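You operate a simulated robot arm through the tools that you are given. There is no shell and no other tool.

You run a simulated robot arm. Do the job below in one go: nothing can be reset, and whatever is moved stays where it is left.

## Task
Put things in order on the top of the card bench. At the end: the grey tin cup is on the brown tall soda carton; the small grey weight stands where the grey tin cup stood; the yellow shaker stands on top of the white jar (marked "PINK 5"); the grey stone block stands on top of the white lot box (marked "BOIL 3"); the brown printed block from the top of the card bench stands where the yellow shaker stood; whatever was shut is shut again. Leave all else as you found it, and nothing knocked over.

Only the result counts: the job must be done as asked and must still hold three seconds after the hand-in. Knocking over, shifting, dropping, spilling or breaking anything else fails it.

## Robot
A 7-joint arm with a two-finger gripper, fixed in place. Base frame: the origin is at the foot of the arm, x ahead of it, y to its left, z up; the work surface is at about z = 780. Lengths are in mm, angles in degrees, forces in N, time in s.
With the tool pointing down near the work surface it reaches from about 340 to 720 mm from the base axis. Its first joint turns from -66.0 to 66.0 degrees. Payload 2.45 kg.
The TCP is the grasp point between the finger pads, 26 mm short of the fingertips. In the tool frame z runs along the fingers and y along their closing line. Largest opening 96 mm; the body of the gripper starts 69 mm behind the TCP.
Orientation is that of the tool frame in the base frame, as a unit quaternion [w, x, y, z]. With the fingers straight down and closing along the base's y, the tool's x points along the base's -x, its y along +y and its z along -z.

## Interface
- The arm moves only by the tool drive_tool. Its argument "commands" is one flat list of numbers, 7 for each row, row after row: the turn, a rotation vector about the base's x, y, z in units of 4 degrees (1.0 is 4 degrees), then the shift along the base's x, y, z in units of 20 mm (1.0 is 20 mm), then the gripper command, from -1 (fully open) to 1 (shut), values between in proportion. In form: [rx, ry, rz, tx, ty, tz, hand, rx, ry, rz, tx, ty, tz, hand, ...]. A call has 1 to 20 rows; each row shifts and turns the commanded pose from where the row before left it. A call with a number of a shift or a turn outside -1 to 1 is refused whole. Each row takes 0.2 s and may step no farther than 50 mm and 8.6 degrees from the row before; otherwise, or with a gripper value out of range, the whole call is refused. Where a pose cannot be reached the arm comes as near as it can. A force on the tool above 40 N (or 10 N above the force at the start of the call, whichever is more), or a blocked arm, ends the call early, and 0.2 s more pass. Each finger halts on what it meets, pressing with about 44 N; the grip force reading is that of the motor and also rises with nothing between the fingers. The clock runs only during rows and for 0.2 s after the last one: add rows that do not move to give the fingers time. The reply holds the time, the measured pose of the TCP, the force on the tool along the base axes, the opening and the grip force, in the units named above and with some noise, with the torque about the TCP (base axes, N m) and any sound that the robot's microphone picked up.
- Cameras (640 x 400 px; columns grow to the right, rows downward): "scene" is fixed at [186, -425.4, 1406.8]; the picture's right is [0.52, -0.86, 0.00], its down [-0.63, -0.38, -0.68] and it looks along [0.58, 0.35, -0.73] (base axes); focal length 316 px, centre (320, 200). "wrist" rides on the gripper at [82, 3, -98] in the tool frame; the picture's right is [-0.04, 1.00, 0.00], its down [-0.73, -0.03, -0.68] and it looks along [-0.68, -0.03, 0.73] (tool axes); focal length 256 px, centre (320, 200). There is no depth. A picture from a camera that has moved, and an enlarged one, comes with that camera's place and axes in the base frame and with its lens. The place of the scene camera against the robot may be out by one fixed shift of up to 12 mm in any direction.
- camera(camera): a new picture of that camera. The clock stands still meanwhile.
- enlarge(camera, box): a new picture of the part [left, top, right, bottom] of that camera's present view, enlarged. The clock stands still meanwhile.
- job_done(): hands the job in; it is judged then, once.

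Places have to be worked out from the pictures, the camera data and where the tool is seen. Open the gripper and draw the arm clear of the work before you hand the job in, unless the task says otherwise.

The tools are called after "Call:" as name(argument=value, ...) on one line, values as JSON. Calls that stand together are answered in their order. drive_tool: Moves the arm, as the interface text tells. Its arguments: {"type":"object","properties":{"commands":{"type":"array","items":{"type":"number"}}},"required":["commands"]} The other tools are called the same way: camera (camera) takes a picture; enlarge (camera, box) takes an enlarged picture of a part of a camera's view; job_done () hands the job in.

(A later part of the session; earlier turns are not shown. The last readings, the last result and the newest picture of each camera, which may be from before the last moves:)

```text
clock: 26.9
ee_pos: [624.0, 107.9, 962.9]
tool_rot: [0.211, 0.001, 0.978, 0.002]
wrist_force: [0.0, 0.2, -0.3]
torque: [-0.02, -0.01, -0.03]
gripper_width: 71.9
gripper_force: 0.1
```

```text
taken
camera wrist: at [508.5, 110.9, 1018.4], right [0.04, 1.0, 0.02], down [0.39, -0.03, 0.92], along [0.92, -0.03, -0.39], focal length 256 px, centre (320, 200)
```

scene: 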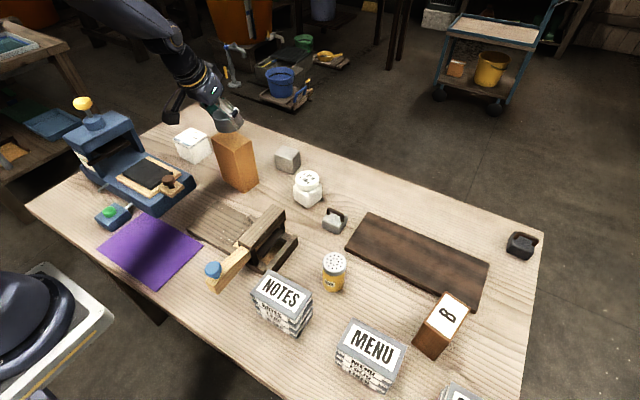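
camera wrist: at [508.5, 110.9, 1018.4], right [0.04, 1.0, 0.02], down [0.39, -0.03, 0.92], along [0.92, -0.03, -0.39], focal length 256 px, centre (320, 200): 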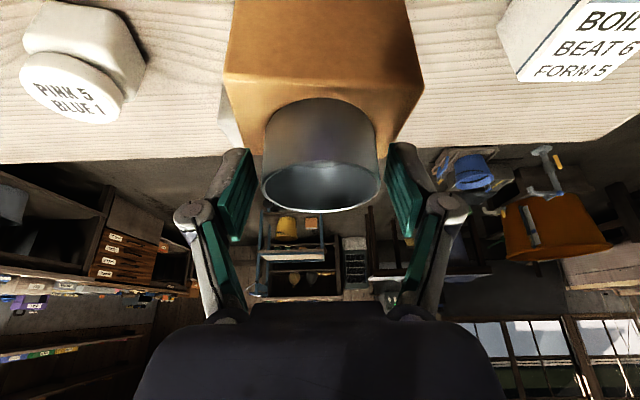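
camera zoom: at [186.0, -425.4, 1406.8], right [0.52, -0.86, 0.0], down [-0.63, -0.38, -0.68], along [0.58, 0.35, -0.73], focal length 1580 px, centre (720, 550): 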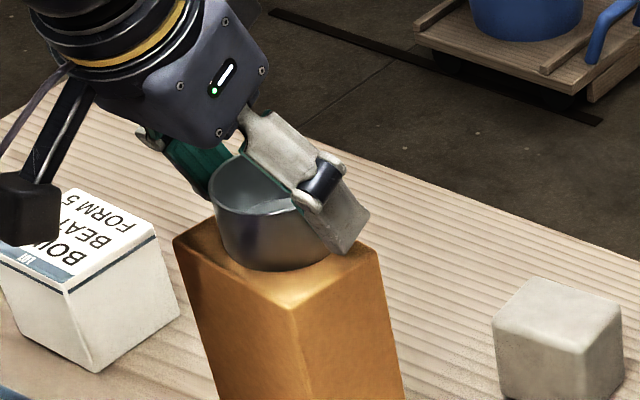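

The cup stands on the carton. I raise straight up, then travel to −y while levelling the tool to look at the small grey weight (estimated near (622, −190)).

Call:
drive_tool(commands=[0, 0, 0, 0, 0, 0.6, -0.5, 0, 0, 0, 0, 0, 1, -0.5, 0, 0, 0, 0, 0, 1, -0.7, 0, 0, 0, 0, 0, 1, -1, 0, 0, 0, -0.4, -0.98, 0.3, -1, 0, 0, 0, -0.4, -0.98, 0, -1, 0, 0, 0, -0.4, -0.98, 0, -1, 0, 0, 0, -0.4, -0.98, 0, -1, 0, 0, 0, -0.4, -0.98, 0, -1, 0, 0, 0, -0.4, -0.98, 0, -1, 0, 1, 0, -0.4, -0.98, 0, -1, 0, 1, 0, -0.4, -0.98, -0.5, -1, 0, 1, 0, -0.4, -0.98, -0.5, -1, 0, 1, 0, -0.4, -0.98, -0.5, -1, 0, 1, 0, -0.4, -0.98, -0.5, -1, 0, 1, 0, -0.4, -0.98, -0.5, -1, 0, 0, 0, -0.4, -0.98, -0.5, -1, 0, 0, 0, -0.4, -0.98, -0.5, -1, 0, 0, 0, -0.4, -0.98, -0.5, -1, 0, 0, 0, 0, 0, 0, -1])

Call:
camera(camera="wrist")

Call:
camera(camera="scene")

Call:
enlarge(camera="wrist", box=[240, 100, 400, 200])

```text
clock: 31.1
ee_pos: [506.0, -186.1, 960.5]
tool_rot: [0.003, 0.001, 1.0, 0.002]
wrist_force: [0.2, -0.6, 0.6]
torque: [0.0, -0.01, 0.01]
gripper_width: 95.8
gripper_force: 0.0
```

```text
taken
camera wrist: at [422.5, -182.6, 1057.4], right [0.04, 1.0, 0.0], down [0.73, -0.03, 0.68], along [0.68, -0.03, -0.73], focal length 256 px, centre (320, 200)
```

wrist: 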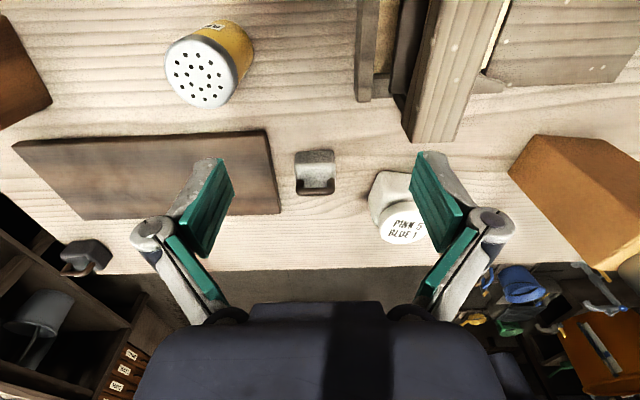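

```text
taken
```

scene: 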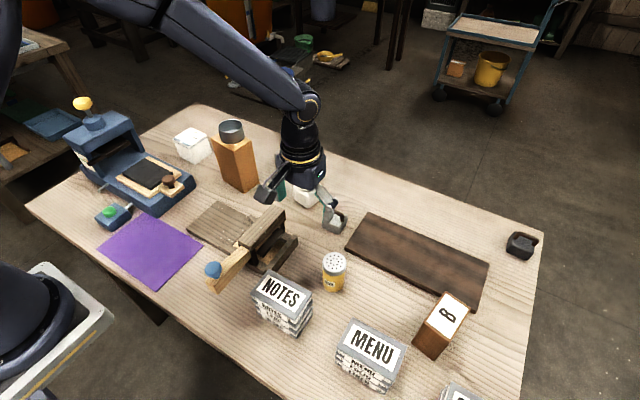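

```text
4.00 times, centred on (320, 150) of wrist
camera zoom: at [422.5, -182.6, 1057.4], right [0.04, 1.0, 0.0], down [0.73, -0.03, 0.68], along [0.68, -0.03, -0.73], focal length 1024 px, centre (320, 400)
```

zoom: 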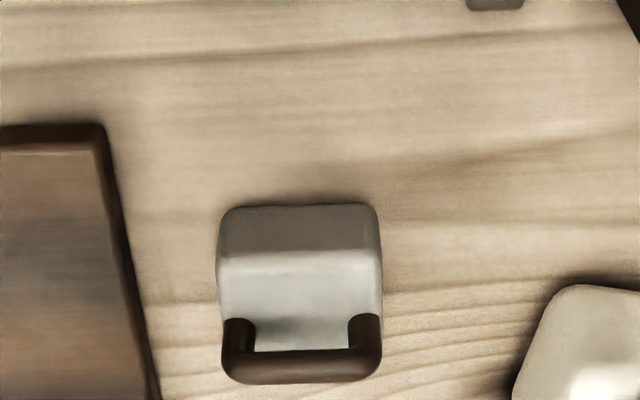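

The weight's body is about 49 mm wide, centred near (620, −196), with its handle bar along y reaching z≈835. I tilt 24° again (needed for placing near the press) and move above it.

Call:
drive_tool(commands=[0, -1, 0, 0.95, -0.08, -0.5, -0.458, 0, -1, 0, 0.95, -0.08, -0.5, -0.458, 0, -1, 0, 0.95, -0.08, -0.5, -0.458, 0, -1, 0, 0.95, -0.08, -0.5, -0.458, 0, -1, 0, 0.95, -0.08, -0.5, -0.458, 0, -1, 0, 0.95, -0.08, -0.5, -0.458, 0, 0, 0, 0, 0, 0, -0.458])

Call:
camera(camera="wrist")

Call:
enlarge(camera="scene", box=[260, 150, 420, 270])

```text
clock: 32.8
ee_pos: [617.5, -195.2, 898.9]
tool_rot: [0.21, 0.001, 0.978, 0.002]
wrist_force: [0.5, 0.2, 0.5]
torque: [0.01, -0.02, -0.01]
gripper_width: 69.9
gripper_force: 0.0
```

```text
taken
camera wrist: at [502.4, -192.5, 955.8], right [0.04, 1.0, 0.02], down [0.39, -0.03, 0.92], along [0.92, -0.03, -0.39], focal length 256 px, centre (320, 200)
```

wrist: 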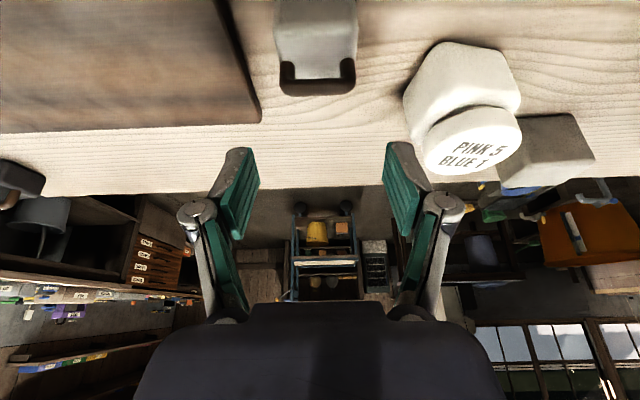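

```text
3.33 times, centred on (340, 210) of scene
camera zoom: at [186.0, -425.4, 1406.8], right [0.52, -0.86, 0.0], down [-0.63, -0.38, -0.68], along [0.58, 0.35, -0.73], focal length 1053 px, centre (253, 167)
```

zoom: 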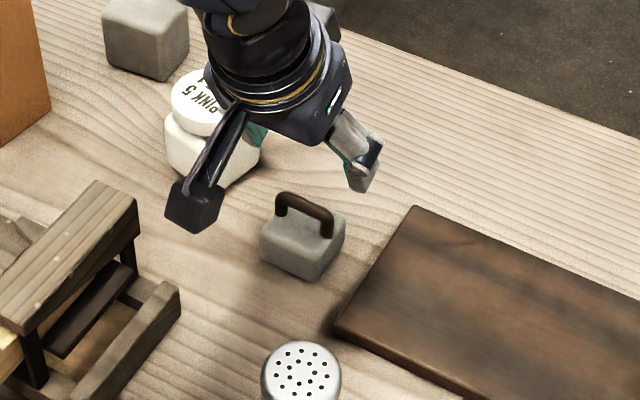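

The weight is between the fingers in y. I descend to z≈813 around it.

Call:
drive_tool(commands=[0, 0, 0, 0.05, -0.02, -0.7, -0.4, 0, 0, 0, 0, 0, -0.7, -0.4, 0, 0, 0, 0, 0, -0.7, -0.4, 0, 0, 0, 0, 0, -0.7, -0.4, 0, 0, 0, 0, 0, -0.7, -0.4, 0, 0, 0, 0, 0, -0.5, -0.4, 0, 0, 0, 0, 0, -0.27, -0.4, 0, 0, 0, 0, 0, 0, -0.4])

Call:
camera(camera="wrist")

Call:
enlarge(camera="scene", box=[300, 180, 380, 240])

```text
clock: 34.5
ee_pos: [617.6, -195.2, 813.7]
tool_rot: [0.21, 0.0, 0.978, 0.003]
wrist_force: [-0.2, -0.6, -0.5]
torque: [0.0, 0.01, 0.03]
gripper_width: 67.3
gripper_force: 0.0
```

```text
taken
camera wrist: at [502.5, -193.5, 869.2], right [0.04, 1.0, 0.02], down [0.39, -0.03, 0.92], along [0.92, -0.03, -0.39], focal length 256 px, centre (320, 200)
```

wrist: 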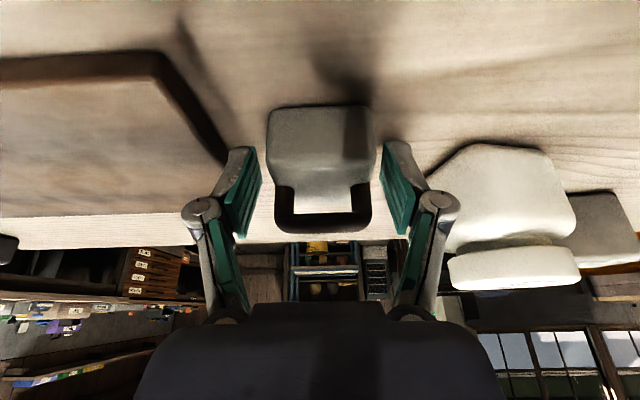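

```text
6.67 times, centred on (340, 210) of scene
camera zoom: at [186.0, -425.4, 1406.8], right [0.52, -0.86, 0.0], down [-0.63, -0.38, -0.68], along [0.58, 0.35, -0.73], focal length 2106 px, centre (187, 133)
```

zoom: 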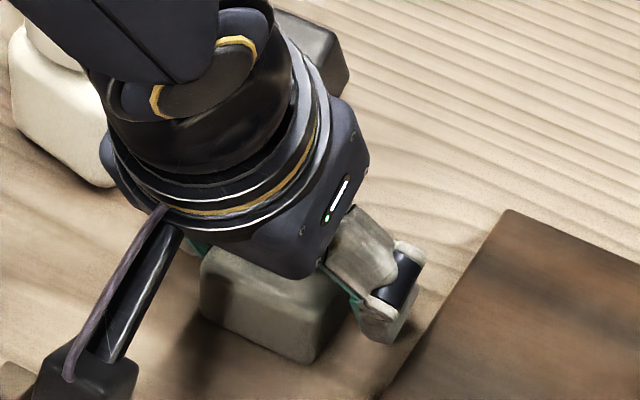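

Fingers straddle the weight; closing.

Call:
drive_tool(commands=[0, 0, 0, 0, 0, 0, 0.2, 0, 0, 0, 0, 0, 0, 0.2, 0, 0, 0, 0, 0, 0, 0.2, 0, 0, 0, 0, 0, 0, 0.2])

Call:
enlarge(camera="wrist", box=[220, 80, 420, 260])

```text
clock: 35.5
ee_pos: [617.3, -196.1, 813.0]
tool_rot: [0.21, 0.001, 0.978, 0.003]
wrist_force: [0.3, 2.6, 2.3]
torque: [0.07, 0.0, 0.02]
gripper_width: 49.2
gripper_force: 44.7
```

```text
2.22 times, centred on (320, 170) of wrist
camera zoom: at [502.5, -193.3, 869.4], right [0.04, 1.0, 0.02], down [0.39, -0.03, 0.92], along [0.92, -0.03, -0.39], focal length 569 px, centre (320, 267)
```

zoom: 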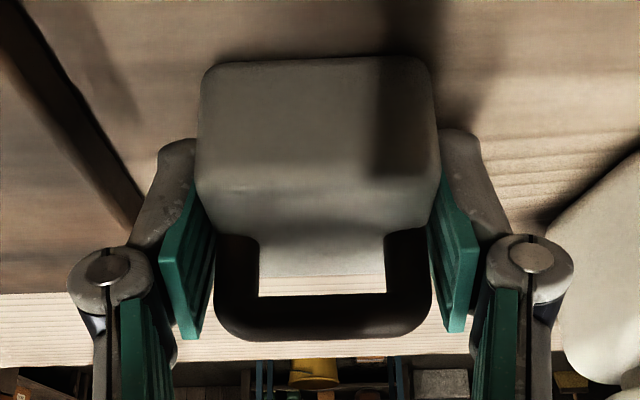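

Gripped at 49 mm; the weight's centre is about 1.4 mm ahead of the TCP. I lift and begin carrying it toward the cup's old place at safe height.

Call:
drive_tool(commands=[0, 0, 0, 0, 0, 0.3, 0.2, 0, 0, 0, 0, 0, 0.5, 0.2, 0, 0, 0, 0, 0, 0.8, 0.2, 0, 0, 0, 0, 0, 0.8, 0.2, 0, 0, 0, 0, 0, 0.8, 0.2, 0, 0, 0, 0, 0, 0.8, 0.2, 0, 0, 0, 0, 0, 0.8, 0.2, 0, 0, 0, 0, 0, 0.8, 0.2, 0, 0, 0, 0, 0, 0.8, 0.2, 0, 0, 0, 0, 0, 0, 0.2])

Call:
camera(camera="wrist")

Call:
camera(camera="scene")

```text
clock: 37.8
ee_pos: [616.9, -193.8, 944.1]
tool_rot: [0.21, 0.001, 0.978, 0.003]
wrist_force: [0.0, -0.1, -2.2]
torque: [-0.01, 0.0, -0.01]
gripper_width: 49.4
gripper_force: 44.2
```

```text
taken
camera wrist: at [501.7, -192.0, 999.5], right [0.04, 1.0, 0.02], down [0.39, -0.03, 0.92], along [0.92, -0.03, -0.39], focal length 256 px, centre (320, 200)
```

wrist: 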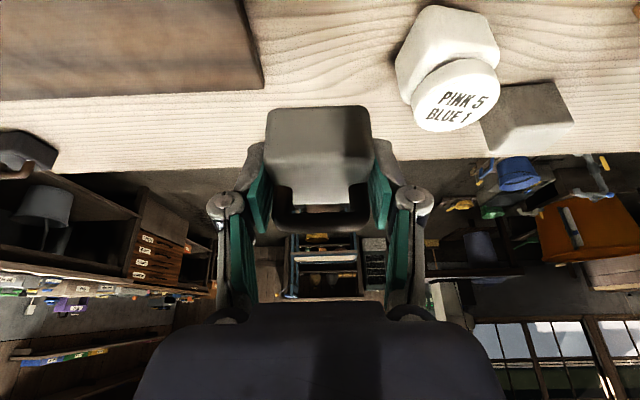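

```text
taken
```

scene: 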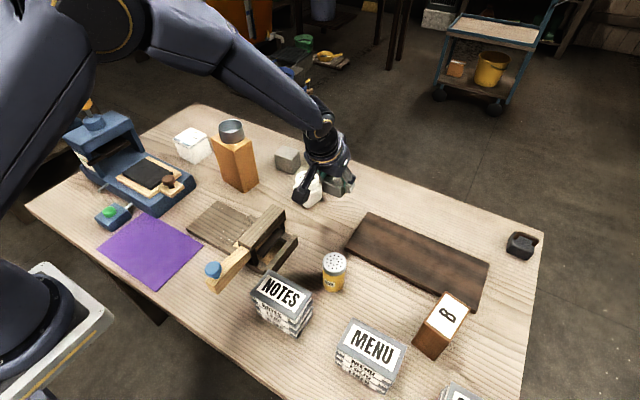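

The weight is held level. I carry it via (500, −100) to (500, 100).

Call:
drive_tool(commands=[0, 0, 0, -0.97, 0.78, 0.2, 0.2, 0, 0, 0, -0.97, 0.78, 0.2, 0.2, 0, 0, 0, -0.97, 0.78, 0, 0.2, 0, 0, 0, -0.97, 0.78, 0, 0.2, 0, 0, 0, -0.97, 0.78, 0, 0.2, 0, 0, 0, -0.97, 0.78, 0, 0.2, 0, 0, 0, 0, 1, 0, 0.2, 0, 0, 0, 0, 1, 0, 0.2, 0, 0, 0, 0, 1, 0, 0.2, 0, 0, 0, 0, 1, 0, 0.2, 0, 0, 0, 0, 1, 0, 0.2, 0, 0, 0, 0, 1, 0, 0.2, 0, 0, 0, 0, 1, 0, 0.2, 0, 0, 0, 0, 1, 0, 0.2, 0, 0, 0, 0, 1, 0, 0.2, 0, 0, 0, 0, 1, 0, 0.2, 0, 0, 0, 0, 0, 0, 0.2])

```text
clock: 41.4
ee_pos: [501.7, 99.4, 949.4]
tool_rot: [0.211, 0.001, 0.978, 0.002]
wrist_force: [0.6, -0.9, -1.4]
torque: [0.04, 0.02, 0.03]
gripper_width: 49.4
gripper_force: 44.0
```

On track at (502, 99, 949). I continue to above the cup's old place (356, 365).

Call:
drive_tool(commands=[0, 0, 0, -0.7, 0.9, 0, 0.2, 0, 0, 0, -0.7, 0.9, 0, 0.2, 0, 0, 0, -0.7, 0.9, 0, 0.2, 0, 0, 0, -0.7, 0.9, 0, 0.2, 0, 0, 0, -0.7, 0.9, 0, 0.2, 0, 0, 0, -0.6, 0.9, 0, 0.2, 0, 0, 0, -0.6, 0.9, 0, 0.2, 0, 0, 0, -0.6, 0.9, 0, 0.2, 0, 0, 0, -0.6, 0.9, 0, 0.2, 0, 0, 0, -0.5, 0.9, 0, 0.2, 0, 0, 0, -0.4, 0.9, 0, 0.2, 0, 0, 0, -0.25, 0.9, 0, 0.2, 0, 0, 0, -0.2, 0.9, 0, 0.2, 0, 0, 0, 0, 0.9, 0, 0.2, 0, 0, 0, 0, 0.68, 0, 0.2, 0, 0, 0, 0, 0, 0, 0.2])

Call:
camera(camera="wrist")

Call:
camera(camera="scene")

```text
clock: 44.8
ee_pos: [367.2, 347.5, 948.3]
tool_rot: [0.21, 0.002, 0.978, 0.002]
wrist_force: [0.0, 0.4, -2.6]
torque: [-0.04, 0.02, 0.01]
gripper_width: 49.4
gripper_force: 43.9
out of reach, approached as far as the arm can: row 5, 6
```

```text
taken
camera wrist: at [251.4, 349.3, 1004.6], right [0.04, 1.0, 0.02], down [0.39, -0.03, 0.92], along [0.92, -0.03, -0.39], focal length 256 px, centre (320, 200)
```

wrist: 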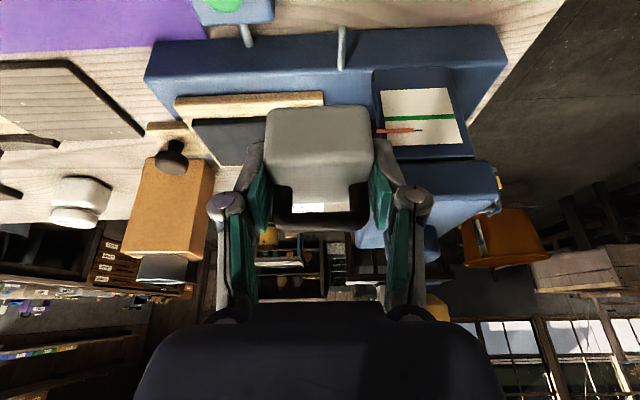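

```text
taken
```

scene: 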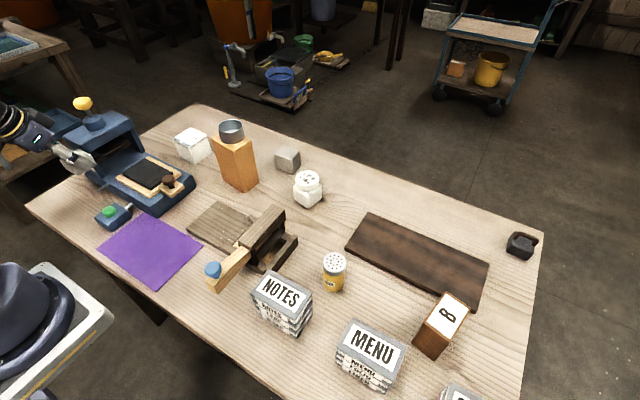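

Slightly short after an unreachable stretch; I correct to (355.6, 365.3) and check.

Call:
drive_tool(commands=[0, 0, 0, -0.3, 0.45, 0, 0.2, 0, 0, 0, -0.28, 0.44, 0, 0.2, 0, 0, 0, 0, 0, -0.8, 0.2, 0, 0, 0, 0, 0, -0.8, 0.2, 0, 0, 0, 0, 0, -0.6, 0.2, 0, 0, 0, 0, 0, 0, 0.2])

Call:
camera(camera="wrist")

Call:
enlarge(camera="scene", box=[50, 130, 210, 230])

```text
clock: 46.1
ee_pos: [354.2, 362.9, 905.4]
tool_rot: [0.211, 0.0, 0.978, 0.002]
wrist_force: [1.4, -0.7, -3.3]
torque: [0.0, 0.01, 0.02]
gripper_width: 49.5
gripper_force: 43.7
```

```text
taken
camera wrist: at [240.1, 366.8, 961.3], right [0.04, 1.0, 0.02], down [0.39, -0.03, 0.92], along [0.92, -0.03, -0.39], focal length 256 px, centre (320, 200)
```

wrist: 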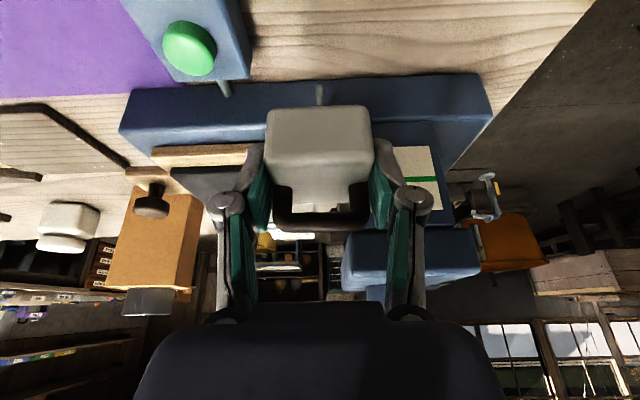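

```text
4.00 times, centred on (130, 180) of scene
camera zoom: at [186.0, -425.3, 1406.9], right [0.52, -0.86, 0.0], down [-0.63, -0.38, -0.68], along [0.58, 0.35, -0.73], focal length 1264 px, centre (1080, 280)
```

zoom: 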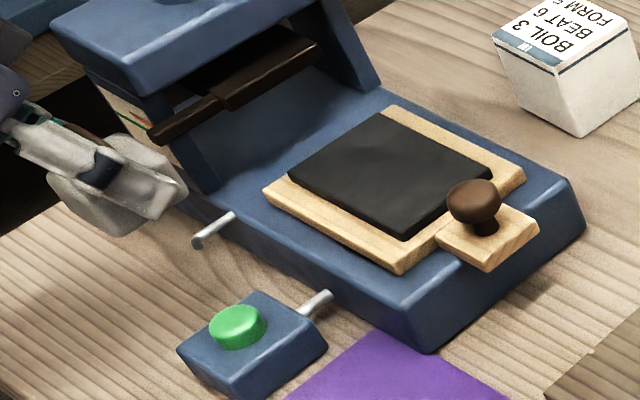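

I descend with a small −x offset so the weight clears the spout, then will shift under it.

Call:
drive_tool(commands=[0, 0, 0, -0.25, 0.06, 0, 0.2, 0, 0, 0, -0.25, 0, -0.4, 0.2, 0, 0, 0, 0, 0, -0.8, 0.2, 0, 0, 0, 0, 0, -0.8, 0.2, 0, 0, 0, 0, 0, -0.8, 0.2, 0, 0, 0, 0, 0, -0.8, 0.2, 0, 0, 0, 0, 0, -0.4, 0.2, 0, 0, 0, 0, 0, 0, 0.2])

Call:
camera(camera="wrist")

Call:
enlarge(camera="scene", box=[70, 170, 150, 230])

```text
clock: 48.0
ee_pos: [345.4, 366.2, 825.8]
tool_rot: [0.209, 0.001, 0.978, 0.002]
wrist_force: [-0.5, 0.5, -2.9]
torque: [0.02, -0.01, 0.04]
gripper_width: 49.6
gripper_force: 44.0
```

```text
taken
camera wrist: at [230.3, 368.1, 881.1], right [0.04, 1.0, 0.02], down [0.39, -0.03, 0.92], along [0.92, -0.03, -0.39], focal length 256 px, centre (320, 200)
```

wrist: 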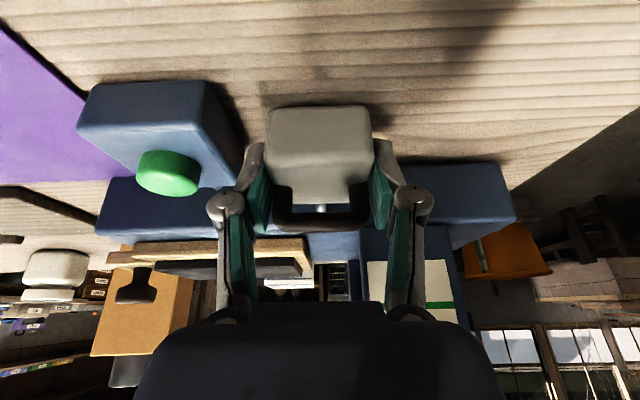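

```text
6.67 times, centred on (110, 200) of scene
camera zoom: at [186.0, -425.3, 1406.9], right [0.52, -0.86, 0.0], down [-0.63, -0.38, -0.68], along [0.58, 0.35, -0.73], focal length 2106 px, centre (1720, 200)
```

zoom: 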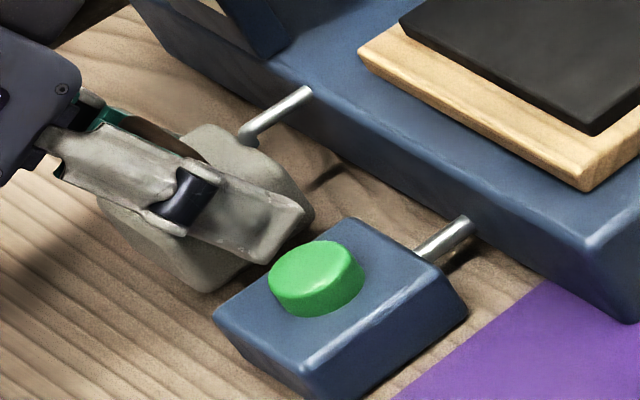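

Next: lower to 819, shift +10 mm in x under the spout, then settle.

Call:
drive_tool(commands=[0, 0, 0, 0, 0, -0.34, 0.2, 0, 0, 0, 0.26, -0.03, 0, 0.2, 0, 0, 0, 0.26, 0, 0, 0.2, 0, 0, 0, 0, 0, -0.15, 0.2, 0, 0, 0, 0, 0, -0.12, 0.2, 0, 0, 0, 0, 0, 0, 0.2])

Call:
enlarge(camera="scene", box=[70, 170, 150, 230])

Call:
enlarge(camera="wrist", box=[220, 80, 420, 260])

```text
clock: 49.4
ee_pos: [355.1, 363.9, 813.8]
tool_rot: [0.21, 0.001, 0.978, 0.002]
wrist_force: [-1.1, -2.0, 4.9]
torque: [-0.21, 0.02, 0.0]
gripper_width: 49.4
gripper_force: 44.2
```

```text
6.67 times, centred on (110, 200) of scene
camera zoom: at [185.9, -425.5, 1406.8], right [0.52, -0.86, 0.0], down [-0.63, -0.38, -0.68], along [0.58, 0.35, -0.73], focal length 2106 px, centre (1720, 200)
```

zoom: 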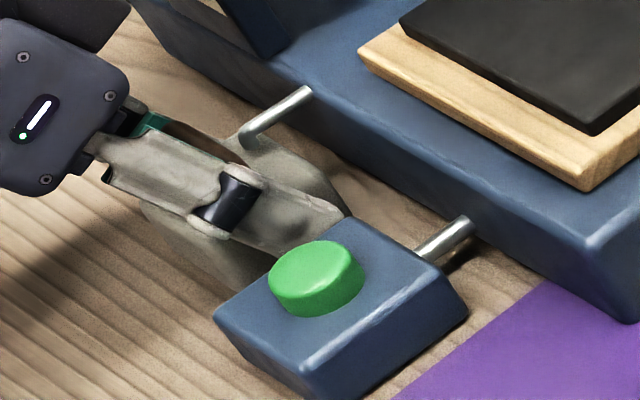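

```text
2.22 times, centred on (320, 170) of wrist
camera zoom: at [240.4, 367.6, 869.6], right [0.04, 1.0, 0.02], down [0.39, -0.03, 0.92], along [0.92, -0.03, -0.39], focal length 569 px, centre (320, 267)
```

zoom: 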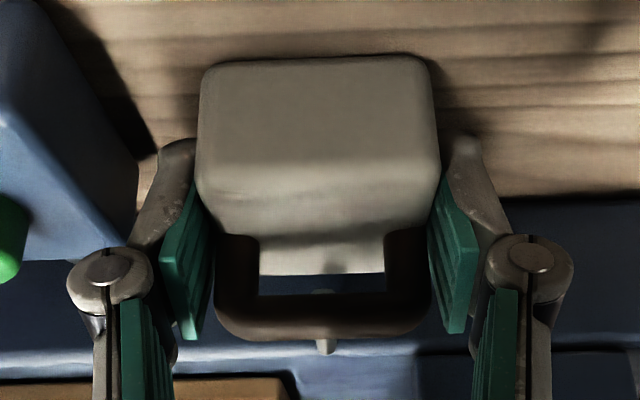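

The weight stands in the cup's place with light contact. I open to about 62 mm only and withdraw straight up.

Call:
drive_tool(commands=[0, 0, 0, 0, 0, 0.03, 0.0, 0, 0, 0, 0, 0, 0, -0.27, 0, 0, 0, 0, 0, 0, -0.27, 0, 0, 0, 0, 0, 0, -0.27, 0, 0, 0, 0, 0, 0.5, -0.27, 0, 0, 0, 0, 0, 0.8, -0.27, 0, 0, 0, 0, 0, 0.8, -0.27, 0, 0, 0, 0, 0, 0.8, -0.27, 0, 0, 0, 0, 0, 1, -0.27, 0, 0, 0, 0, 0, 1, -0.5, 0, 0, 0, 0, 0, 1, -0.5, 0, 0, 0, 0, 0, 1, -0.5, 0, 0, 0, 0, 0, 0, -0.5])

Call:
camera(camera="wrist")

Call:
enlarge(camera="scene", box=[50, 130, 210, 230])

```text
clock: 52.1
ee_pos: [358.1, 365.9, 952.8]
tool_rot: [0.21, 0.002, 0.978, 0.002]
wrist_force: [0.0, -0.2, -0.3]
torque: [0.02, 0.0, 0.01]
gripper_width: 71.9
gripper_force: 0.0
```

```text
taken
camera wrist: at [243.2, 367.8, 1008.7], right [0.04, 1.0, 0.02], down [0.39, -0.03, 0.92], along [0.92, -0.03, -0.39], focal length 256 px, centre (320, 200)
```

wrist: 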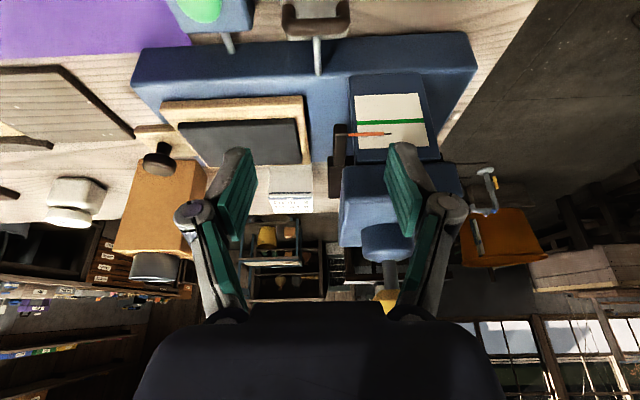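

```text
4.00 times, centred on (130, 180) of scene
camera zoom: at [186.0, -425.4, 1406.8], right [0.52, -0.86, 0.0], down [-0.63, -0.38, -0.68], along [0.58, 0.35, -0.73], focal length 1264 px, centre (1080, 280)
```

zoom: 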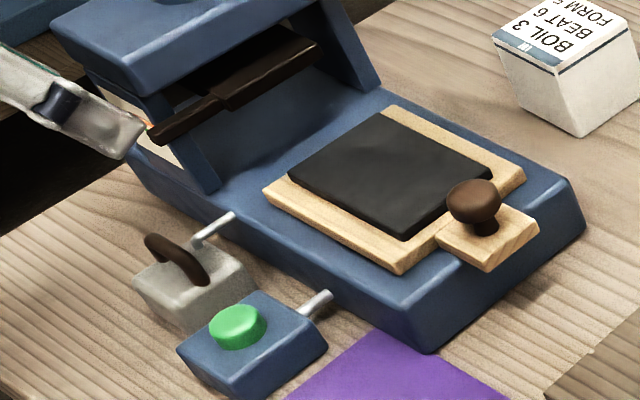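

The weight stands upright by the spout. Now I head for the yellow shaker near (473, −277), travelling high and levelling the tool.

Call:
drive_tool(commands=[0, 0, 0, 0.7, -1, 0.3, -1, 0, 0, 0, 0.7, -1, 0.3, -1, 0, 0, 0, 0.7, -1, 0.3, -1, 0, 0, 0, 0.7, -1, 0.3, -1, 0, 0, 0, 0.7, -1, 0.3, -1, 0, 0, 0, 0.7, -1, 0.3, -1, 0, 0, 0, 0.7, -1, 0.3, -1, 0, 0, 0, 0.7, -1, 0.3, -1, 0, 0, 0, 0.7, -1, 0.3, -1, 0, 0, 0, 0.7, -1, 0.3, -1, 0, 1, 0, 0, -1, 0, -1, 0, 1, 0, 0, -1, 0, -1, 0, 1, 0, 0, -1, 0, -1, 0, 1, 0, 0, -1, 0, -1, 0, 1, 0, 0, -1, 0, -1, 0, 1, 0, 0, -1, 0, -1, 0, 0, 0, 0, -1, 0, -1, 0, 0, 0, 0, -1, 0, -1, 0, 0, 0, 0, 0, 0, -1])

```text
clock: 56.1
ee_pos: [495.1, 7.0, 1011.9]
tool_rot: [0.002, 0.0, 1.0, 0.003]
wrist_force: [0.5, 0.3, 0.5]
torque: [0.0, -0.01, -0.01]
gripper_width: 96.1
gripper_force: 0.1
```

At (495, 7, 1012), level. I continue to a viewing pose for the shaker at about (390, −277, 980).

Call:
drive_tool(commands=[0, 0, 0, -0.35, -0.947, -0.1, -1, 0, 0, 0, -0.35, -0.947, -0.1, -1, 0, 0, 0, -0.35, -0.947, -0.1, -1, 0, 0, 0, -0.35, -0.947, -0.1, -1, 0, 0, 0, -0.35, -0.947, -0.1, -1, 0, 0, 0, -0.35, -0.947, -0.1, -1, 0, 0, 0, -0.35, -0.947, -0.1, -1, 0, 0, 0, -0.35, -0.947, -0.1, -1, 0, 0, 0, -0.35, -0.947, -0.1, -1, 0, 0, 0, -0.35, -0.947, -0.1, -1, 0, 0, 0, -0.35, -0.947, -0.1, -1, 0, 0, 0, -0.35, -0.947, -0.1, -1, 0, 0, 0, -0.35, -0.947, -0.1, -1, 0, 0, 0, -0.35, -0.947, -0.1, -1, 0, 0, 0, -0.35, -0.947, -0.1, -1, 0, 0, 0, 0, 0, 0, -1])

Call:
camera(camera="wrist")

Call:
camera(camera="scene")

Call:
enlarge(camera="wrist", box=[240, 60, 400, 180])

```text
clock: 59.5
ee_pos: [387.4, -280.1, 983.7]
tool_rot: [0.002, 0.002, 1.0, 0.002]
wrist_force: [0.3, -0.5, 1.2]
torque: [0.04, 0.0, 0.02]
gripper_width: 96.3
gripper_force: 0.0
```

```text
taken
camera wrist: at [305.5, -276.7, 1082.3], right [0.04, 1.0, 0.0], down [0.73, -0.03, 0.68], along [0.68, -0.03, -0.73], focal length 256 px, centre (320, 200)
```

wrist: 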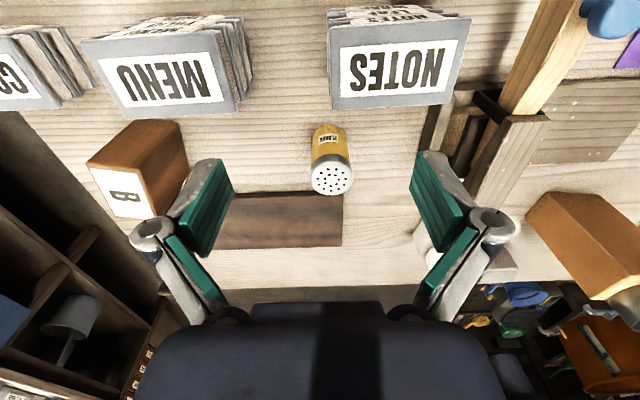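

```text
taken
```

scene: 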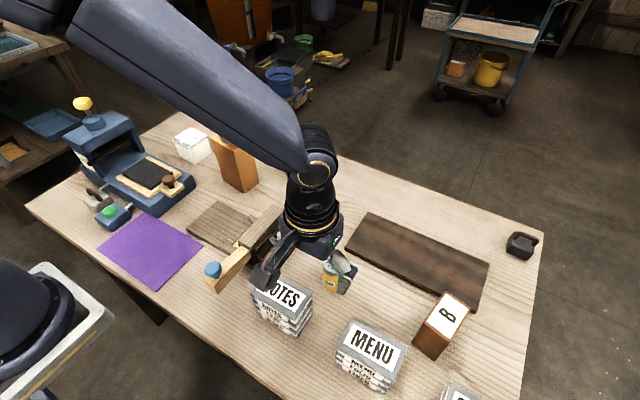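

```text
3.33 times, centred on (320, 120) of wrist
camera zoom: at [305.5, -276.7, 1082.3], right [0.04, 1.0, 0.0], down [0.73, -0.03, 0.68], along [0.68, -0.03, -0.73], focal length 853 px, centre (320, 467)
```

zoom: 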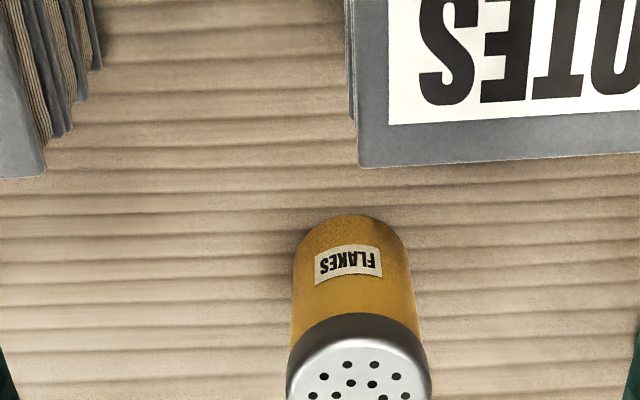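

The shaker is ~49 mm at its cap, centre ≈ (478.6, −270.8), top z≈860. I tilt 24° again (for reach over the jar at about (661, −87)) and move above it.

Call:
drive_tool(commands=[0, -1, 0, 0.76, 0.08, -0.3, -0.46, 0, -1, 0, 0.76, 0.08, -0.3, -0.46, 0, -1, 0, 0.76, 0.08, -0.3, -0.46, 0, -1, 0, 0.76, 0.08, -0.3, -0.46, 0, -1, 0, 0.76, 0.08, -0.3, -0.46, 0, -1, 0, 0.76, 0.08, -0.3, -0.46, 0, 0, 0, 0, 0, 0, -0.46])

Call:
camera(camera="wrist")

Call:
camera(camera="scene")

```text
clock: 61.1
ee_pos: [482.2, -268.9, 946.7]
tool_rot: [0.211, 0.001, 0.978, 0.003]
wrist_force: [0.6, -0.4, -0.5]
torque: [0.03, 0.01, -0.01]
gripper_width: 70.0
gripper_force: 0.0
```

```text
taken
camera wrist: at [367.0, -265.4, 1002.2], right [0.04, 1.0, 0.02], down [0.39, -0.03, 0.92], along [0.92, -0.03, -0.39], focal length 256 px, centre (320, 200)
```

wrist: 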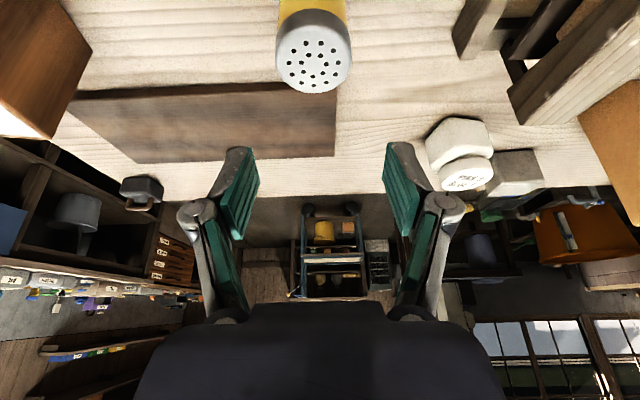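

```text
taken
```

scene: 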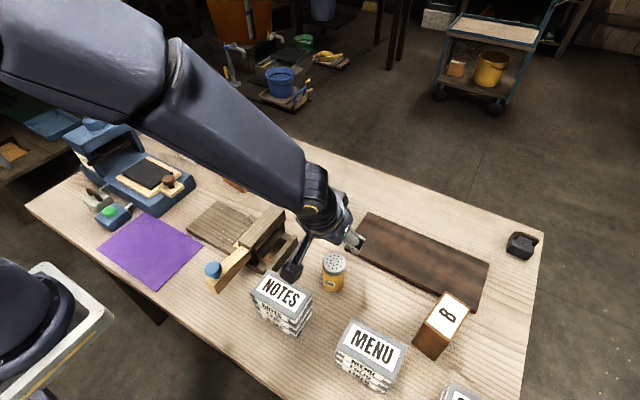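

The cap centre is at about (477, −270.4). I correct (−5, −2) and descend to z≈842.

Call:
drive_tool(commands=[0, 0, 0, -0.25, -0.11, -0.3, -0.4, 0, 0, 0, 0, 0, -0.8, -0.4, 0, 0, 0, 0, 0, -0.8, -0.4, 0, 0, 0, 0, 0, -0.8, -0.4, 0, 0, 0, 0, 0, -0.8, -0.4, 0, 0, 0, 0, 0, -0.8, -0.4, 0, 0, 0, 0, 0, -0.5, -0.4, 0, 0, 0, 0, 0, -0.4, -0.4, 0, 0, 0, 0, 0, 0, -0.4])

Call:
camera(camera="wrist")

Call:
enlarge(camera="scene", box=[260, 210, 420, 310])

```text
clock: 63.1
ee_pos: [476.7, -270.6, 840.6]
tool_rot: [0.21, 0.001, 0.978, 0.002]
wrist_force: [-0.8, -0.5, 0.3]
torque: [0.0, 0.02, -0.01]
gripper_width: 67.4
gripper_force: 0.1
```

```text
taken
camera wrist: at [361.5, -267.7, 897.4], right [0.04, 1.0, 0.02], down [0.39, -0.03, 0.92], along [0.92, -0.03, -0.39], focal length 256 px, centre (320, 200)
```

wrist: 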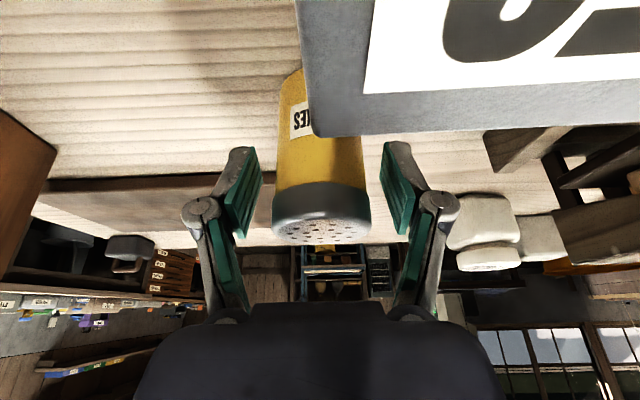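

```text
4.00 times, centred on (340, 260) of scene
camera zoom: at [186.0, -425.4, 1406.8], right [0.52, -0.86, 0.0], down [-0.63, -0.38, -0.68], along [0.58, 0.35, -0.73], focal length 1264 px, centre (240, -40)
```

zoom: 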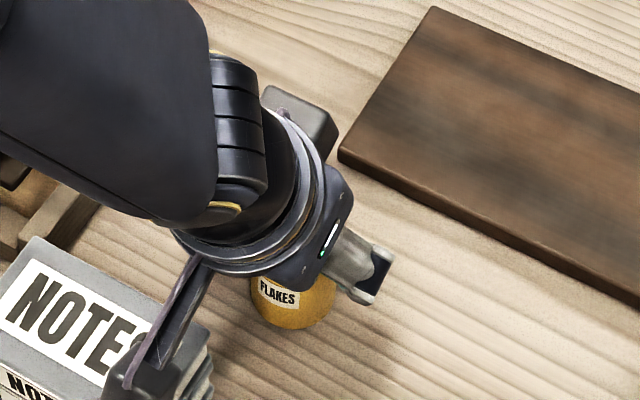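

The camera housing clears the notes and the shaker sits between the fingers. Closing.

Call:
drive_tool(commands=[0, 0, 0, 0, 0, 0, 0.2, 0, 0, 0, 0, 0, 0, 0.2, 0, 0, 0, 0, 0, 0, 0.2, 0, 0, 0, 0, 0, 0, 0.2])

Call:
enlarge(camera="wrist", box=[220, 60, 420, 260])

```text
clock: 64.2
ee_pos: [477.6, -269.8, 842.0]
tool_rot: [0.211, 0.001, 0.978, 0.002]
wrist_force: [0.0, -0.4, 1.0]
torque: [0.01, 0.02, 0.0]
gripper_width: 44.9
gripper_force: 44.4
```

```text
2.00 times, centred on (320, 160) of wrist
camera zoom: at [361.5, -267.7, 897.7], right [0.04, 1.0, 0.02], down [0.39, -0.03, 0.92], along [0.92, -0.03, -0.39], focal length 512 px, centre (320, 280)
```

zoom: 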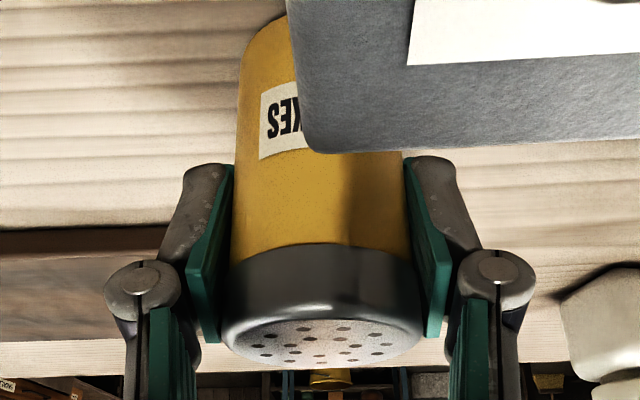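

Gripped (45 mm) with TCP 62 mm above its base. I lift and carry it toward the jar.

Call:
drive_tool(commands=[0, 0, 0, 0, 0, 0.3, 0.3, 0, 0, 0, 0, 0, 0.6, 0.3, 0, 0, 0, 0, 0, 0.9, 0.3, 0, 0, 0, 0, 0, 0.9, 0.3, 0, 0, 0, 0, 0, 0.9, 0.3, 0, 0, 0, 0, 0, 0.9, 0.3, 0, 0, 0, 0, 0, 0.9, 0.3, 0, 0, 0, 0, 0, 0.9, 0.3, 0, 0, 0, 0.85, 0.5, 0, 0.3, 0, 0, 0, 0.85, 0.5, 0, 0.3, 0, 0, 0, 0.85, 0.6, 0, 0.3, 0, 0, 0, 0.85, 0.6, 0, 0.3, 0, 0, 0, 0.85, 0.6, 0, 0.3, 0, 0, 0, 0.85, 0.6, 0, 0.3, 0, 0, 0, 0.85, 0.6, 0, 0.3, 0, 0, 0, 0.8, 0.6, 0, 0.3, 0, 0, 0, 0, 0, 0, 0.3])

Call:
camera(camera="wrist")

Call:
camera(camera="scene")

```text
clock: 67.8
ee_pos: [612.5, -179.0, 968.5]
tool_rot: [0.211, 0.0, 0.977, 0.002]
wrist_force: [0.2, 0.2, -1.0]
torque: [0.02, 0.01, -0.03]
gripper_width: 45.1
gripper_force: 43.4
```

```text
taken
camera wrist: at [497.1, -175.6, 1024.1], right [0.04, 1.0, 0.02], down [0.39, -0.03, 0.92], along [0.92, -0.03, -0.39], focal length 256 px, centre (320, 200)
```

wrist: 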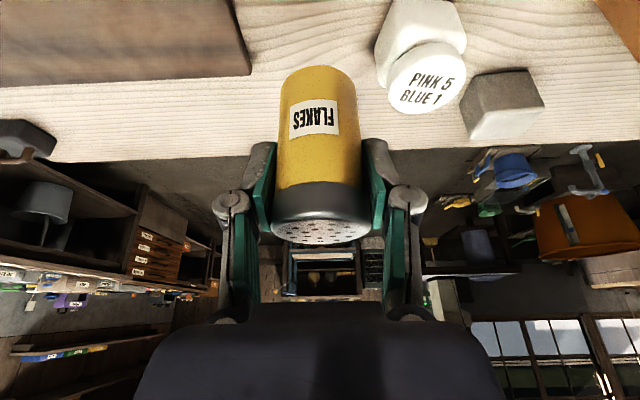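

```text
taken
```

scene: 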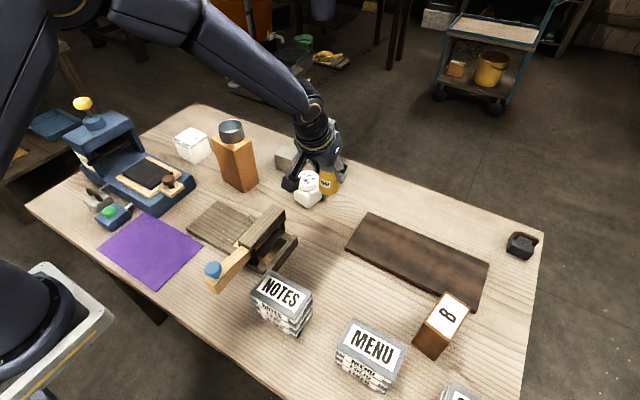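

I measure the jar lid precisely from this view.

Call:
enlarge(camera="wrist", box=[350, 0, 510, 120])

Call:
enlarge(camera="scene", box=[250, 120, 370, 220])

```text
3.33 times, centred on (430, 60) of wrist
camera zoom: at [497.1, -175.6, 1024.1], right [0.04, 1.0, 0.02], down [0.39, -0.03, 0.92], along [0.92, -0.03, -0.39], focal length 853 px, centre (-47, 667)
```

zoom: 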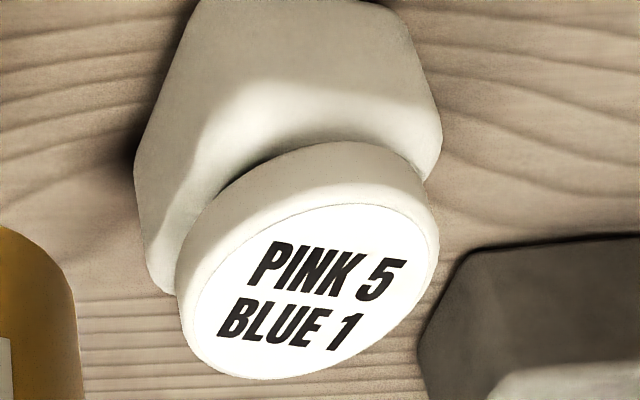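

```text
4.00 times, centred on (310, 170) of scene
camera zoom: at [186.0, -425.4, 1406.8], right [0.52, -0.86, 0.0], down [-0.63, -0.38, -0.68], along [0.58, 0.35, -0.73], focal length 1264 px, centre (360, 320)
```

zoom: 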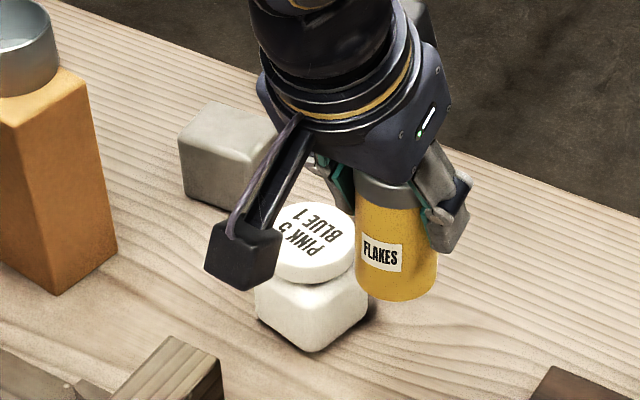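

The jar lid centre is about (667, −87), top z≈849. I move the shaker above it with ~30 mm clearance.

Call:
drive_tool(commands=[0, 0, 0, 0.535, 0.92, 0, 0.3, 0, 0, 0, 0.535, 0.92, 0, 0.3, 0, 0, 0, 0.535, 0.92, 0, 0.3, 0, 0, 0, 0.535, 0.92, 0, 0.3, 0, 0, 0, 0.535, 0.92, 0, 0.3, 0, 0, 0, 0, 0, -0.7, 0.3, 0, 0, 0, 0, 0, -0.7, 0.3, 0, 0, 0, 0, 0, 0, 0.3])

Call:
camera(camera="wrist")

Call:
enlarge(camera="scene", box=[250, 120, 370, 220])

```text
clock: 69.5
ee_pos: [665.2, -88.9, 941.3]
tool_rot: [0.21, 0.0, 0.978, 0.002]
wrist_force: [0.0, -0.7, -0.7]
torque: [0.0, 0.02, 0.01]
gripper_width: 45.1
gripper_force: 43.9
```

```text
taken
camera wrist: at [549.6, -85.9, 996.9], right [0.04, 1.0, 0.02], down [0.39, -0.03, 0.92], along [0.92, -0.03, -0.39], focal length 256 px, centre (320, 200)
```

wrist: 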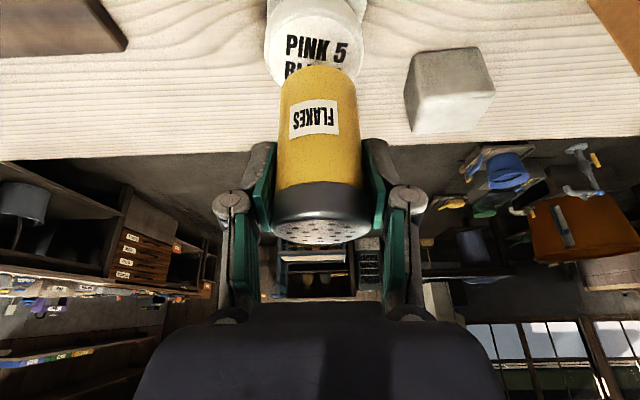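

```text
4.00 times, centred on (310, 170) of scene
camera zoom: at [186.0, -425.4, 1406.8], right [0.52, -0.86, 0.0], down [-0.63, -0.38, -0.68], along [0.58, 0.35, -0.73], focal length 1264 px, centre (360, 320)
```

zoom: 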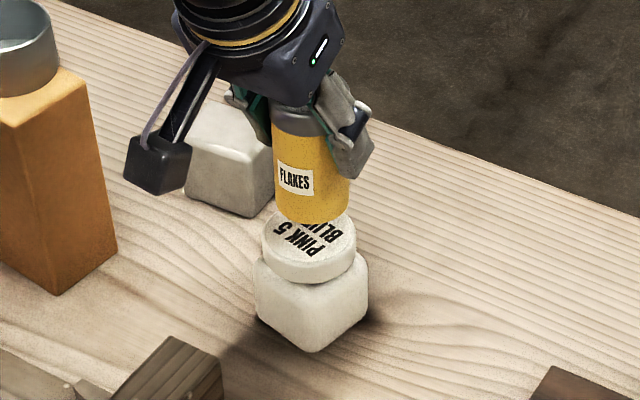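

I zoom in on both views to refine the alignment.

Call:
enlarge(camera="wrist", box=[240, 0, 400, 100])

Call:
enlarge(camera="scene", box=[280, 150, 340, 210])

```text
4.00 times, centred on (320, 50) of wrist
camera zoom: at [549.6, -85.9, 996.9], right [0.04, 1.0, 0.02], down [0.39, -0.03, 0.92], along [0.92, -0.03, -0.39], focal length 1024 px, centre (320, 800)
```

zoom: 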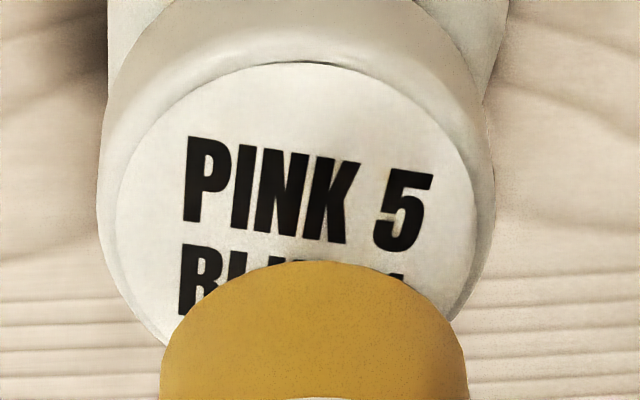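

```text
6.67 times, centred on (310, 180) of scene
camera zoom: at [186.0, -425.4, 1406.8], right [0.52, -0.86, 0.0], down [-0.63, -0.38, -0.68], along [0.58, 0.35, -0.73], focal length 2106 px, centre (387, 333)
```

zoom: 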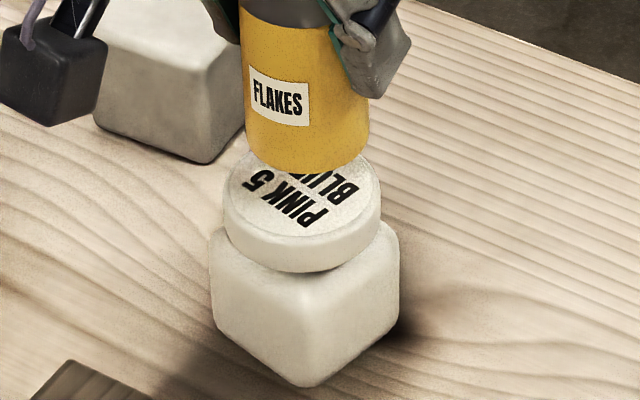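

Estimates agree within a few mm. I shift −3 mm in x and lower to just above the lid for a parallax-free comparison.

Call:
drive_tool(commands=[0, 0, 0, -0.15, 0, -0.3, 0.3, 0, 0, 0, 0, 0, -0.4, 0.3, 0, 0, 0, 0, 0, -0.4, 0.3, 0, 0, 0, 0, 0, 0, 0.3])

Call:
enlarge(camera="wrist", box=[240, 0, 400, 100])

Call:
enlarge(camera="scene", box=[280, 150, 340, 210])

```text
clock: 70.5
ee_pos: [662.2, -87.0, 921.3]
tool_rot: [0.212, 0.001, 0.977, 0.002]
wrist_force: [-7.0, 0.4, 24.7]
torque: [0.02, 0.34, -0.02]
gripper_width: 44.9
gripper_force: 43.9
```

```text
4.00 times, centred on (320, 50) of wrist
camera zoom: at [546.9, -84.7, 976.7], right [0.04, 1.0, 0.02], down [0.38, -0.03, 0.92], along [0.92, -0.03, -0.39], focal length 1024 px, centre (320, 800)
```

zoom: 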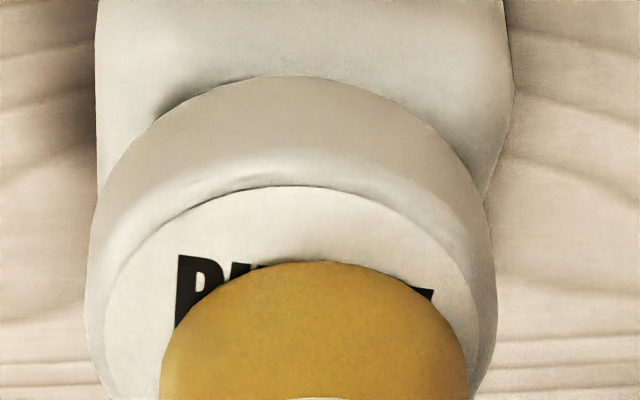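

```text
6.67 times, centred on (310, 180) of scene
camera zoom: at [185.3, -425.3, 1407.0], right [0.52, -0.86, 0.0], down [-0.63, -0.38, -0.68], along [0.58, 0.35, -0.73], focal length 2106 px, centre (387, 333)
```

zoom: 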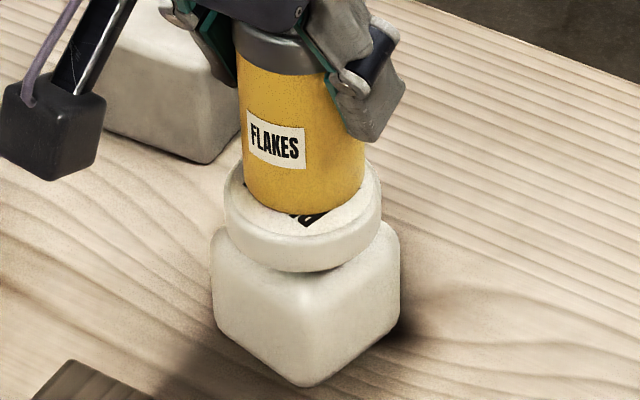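

The shaker touched at TCP z≈921, so the lid top is at 859; with that height both views agree the shaker sits about 9 mm too far in +x and 4 mm in +y. I lift, shift (−9, −4), and look again.

Call:
drive_tool(commands=[0, 0, 0, 0, 0, 0.3, 0.3, 0, 0, 0, 0, 0, 0.3, 0.3, 0, 0, 0, -0.25, -0.1, 0, 0.3, 0, 0, 0, -0.2, -0.1, 0, 0.3, 0, 0, 0, 0, 0, -0.25, 0.3, 0, 0, 0, 0, 0, 0, 0.3])

Call:
enlarge(camera="wrist", box=[240, 0, 400, 100])

Call:
enlarge(camera="scene", box=[280, 150, 340, 210])

```text
clock: 72.0
ee_pos: [653.3, -90.8, 925.6]
tool_rot: [0.21, 0.001, 0.978, 0.003]
wrist_force: [0.0, 0.0, -0.8]
torque: [0.01, 0.03, 0.02]
gripper_width: 45.1
gripper_force: 44.1
```

```text
4.00 times, centred on (320, 50) of wrist
camera zoom: at [538.6, -88.9, 981.1], right [0.04, 1.0, 0.02], down [0.39, -0.03, 0.92], along [0.92, -0.03, -0.39], focal length 1024 px, centre (320, 800)
```

zoom: 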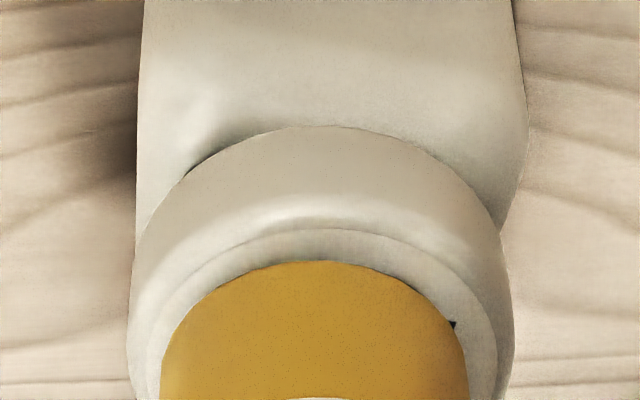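

```text
6.67 times, centred on (310, 180) of scene
camera zoom: at [186.0, -425.4, 1406.8], right [0.52, -0.86, 0.0], down [-0.63, -0.38, -0.68], along [0.58, 0.35, -0.73], focal length 2106 px, centre (387, 333)
```

zoom: 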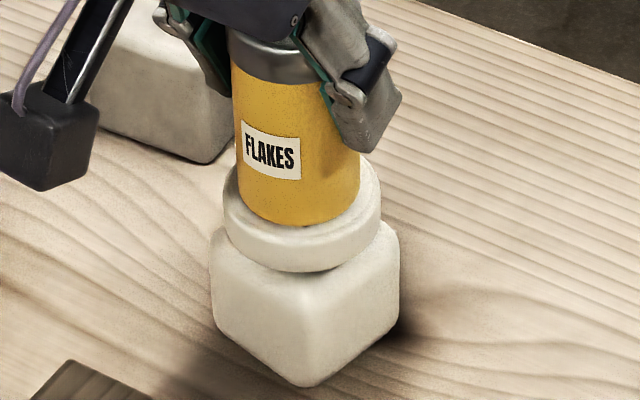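

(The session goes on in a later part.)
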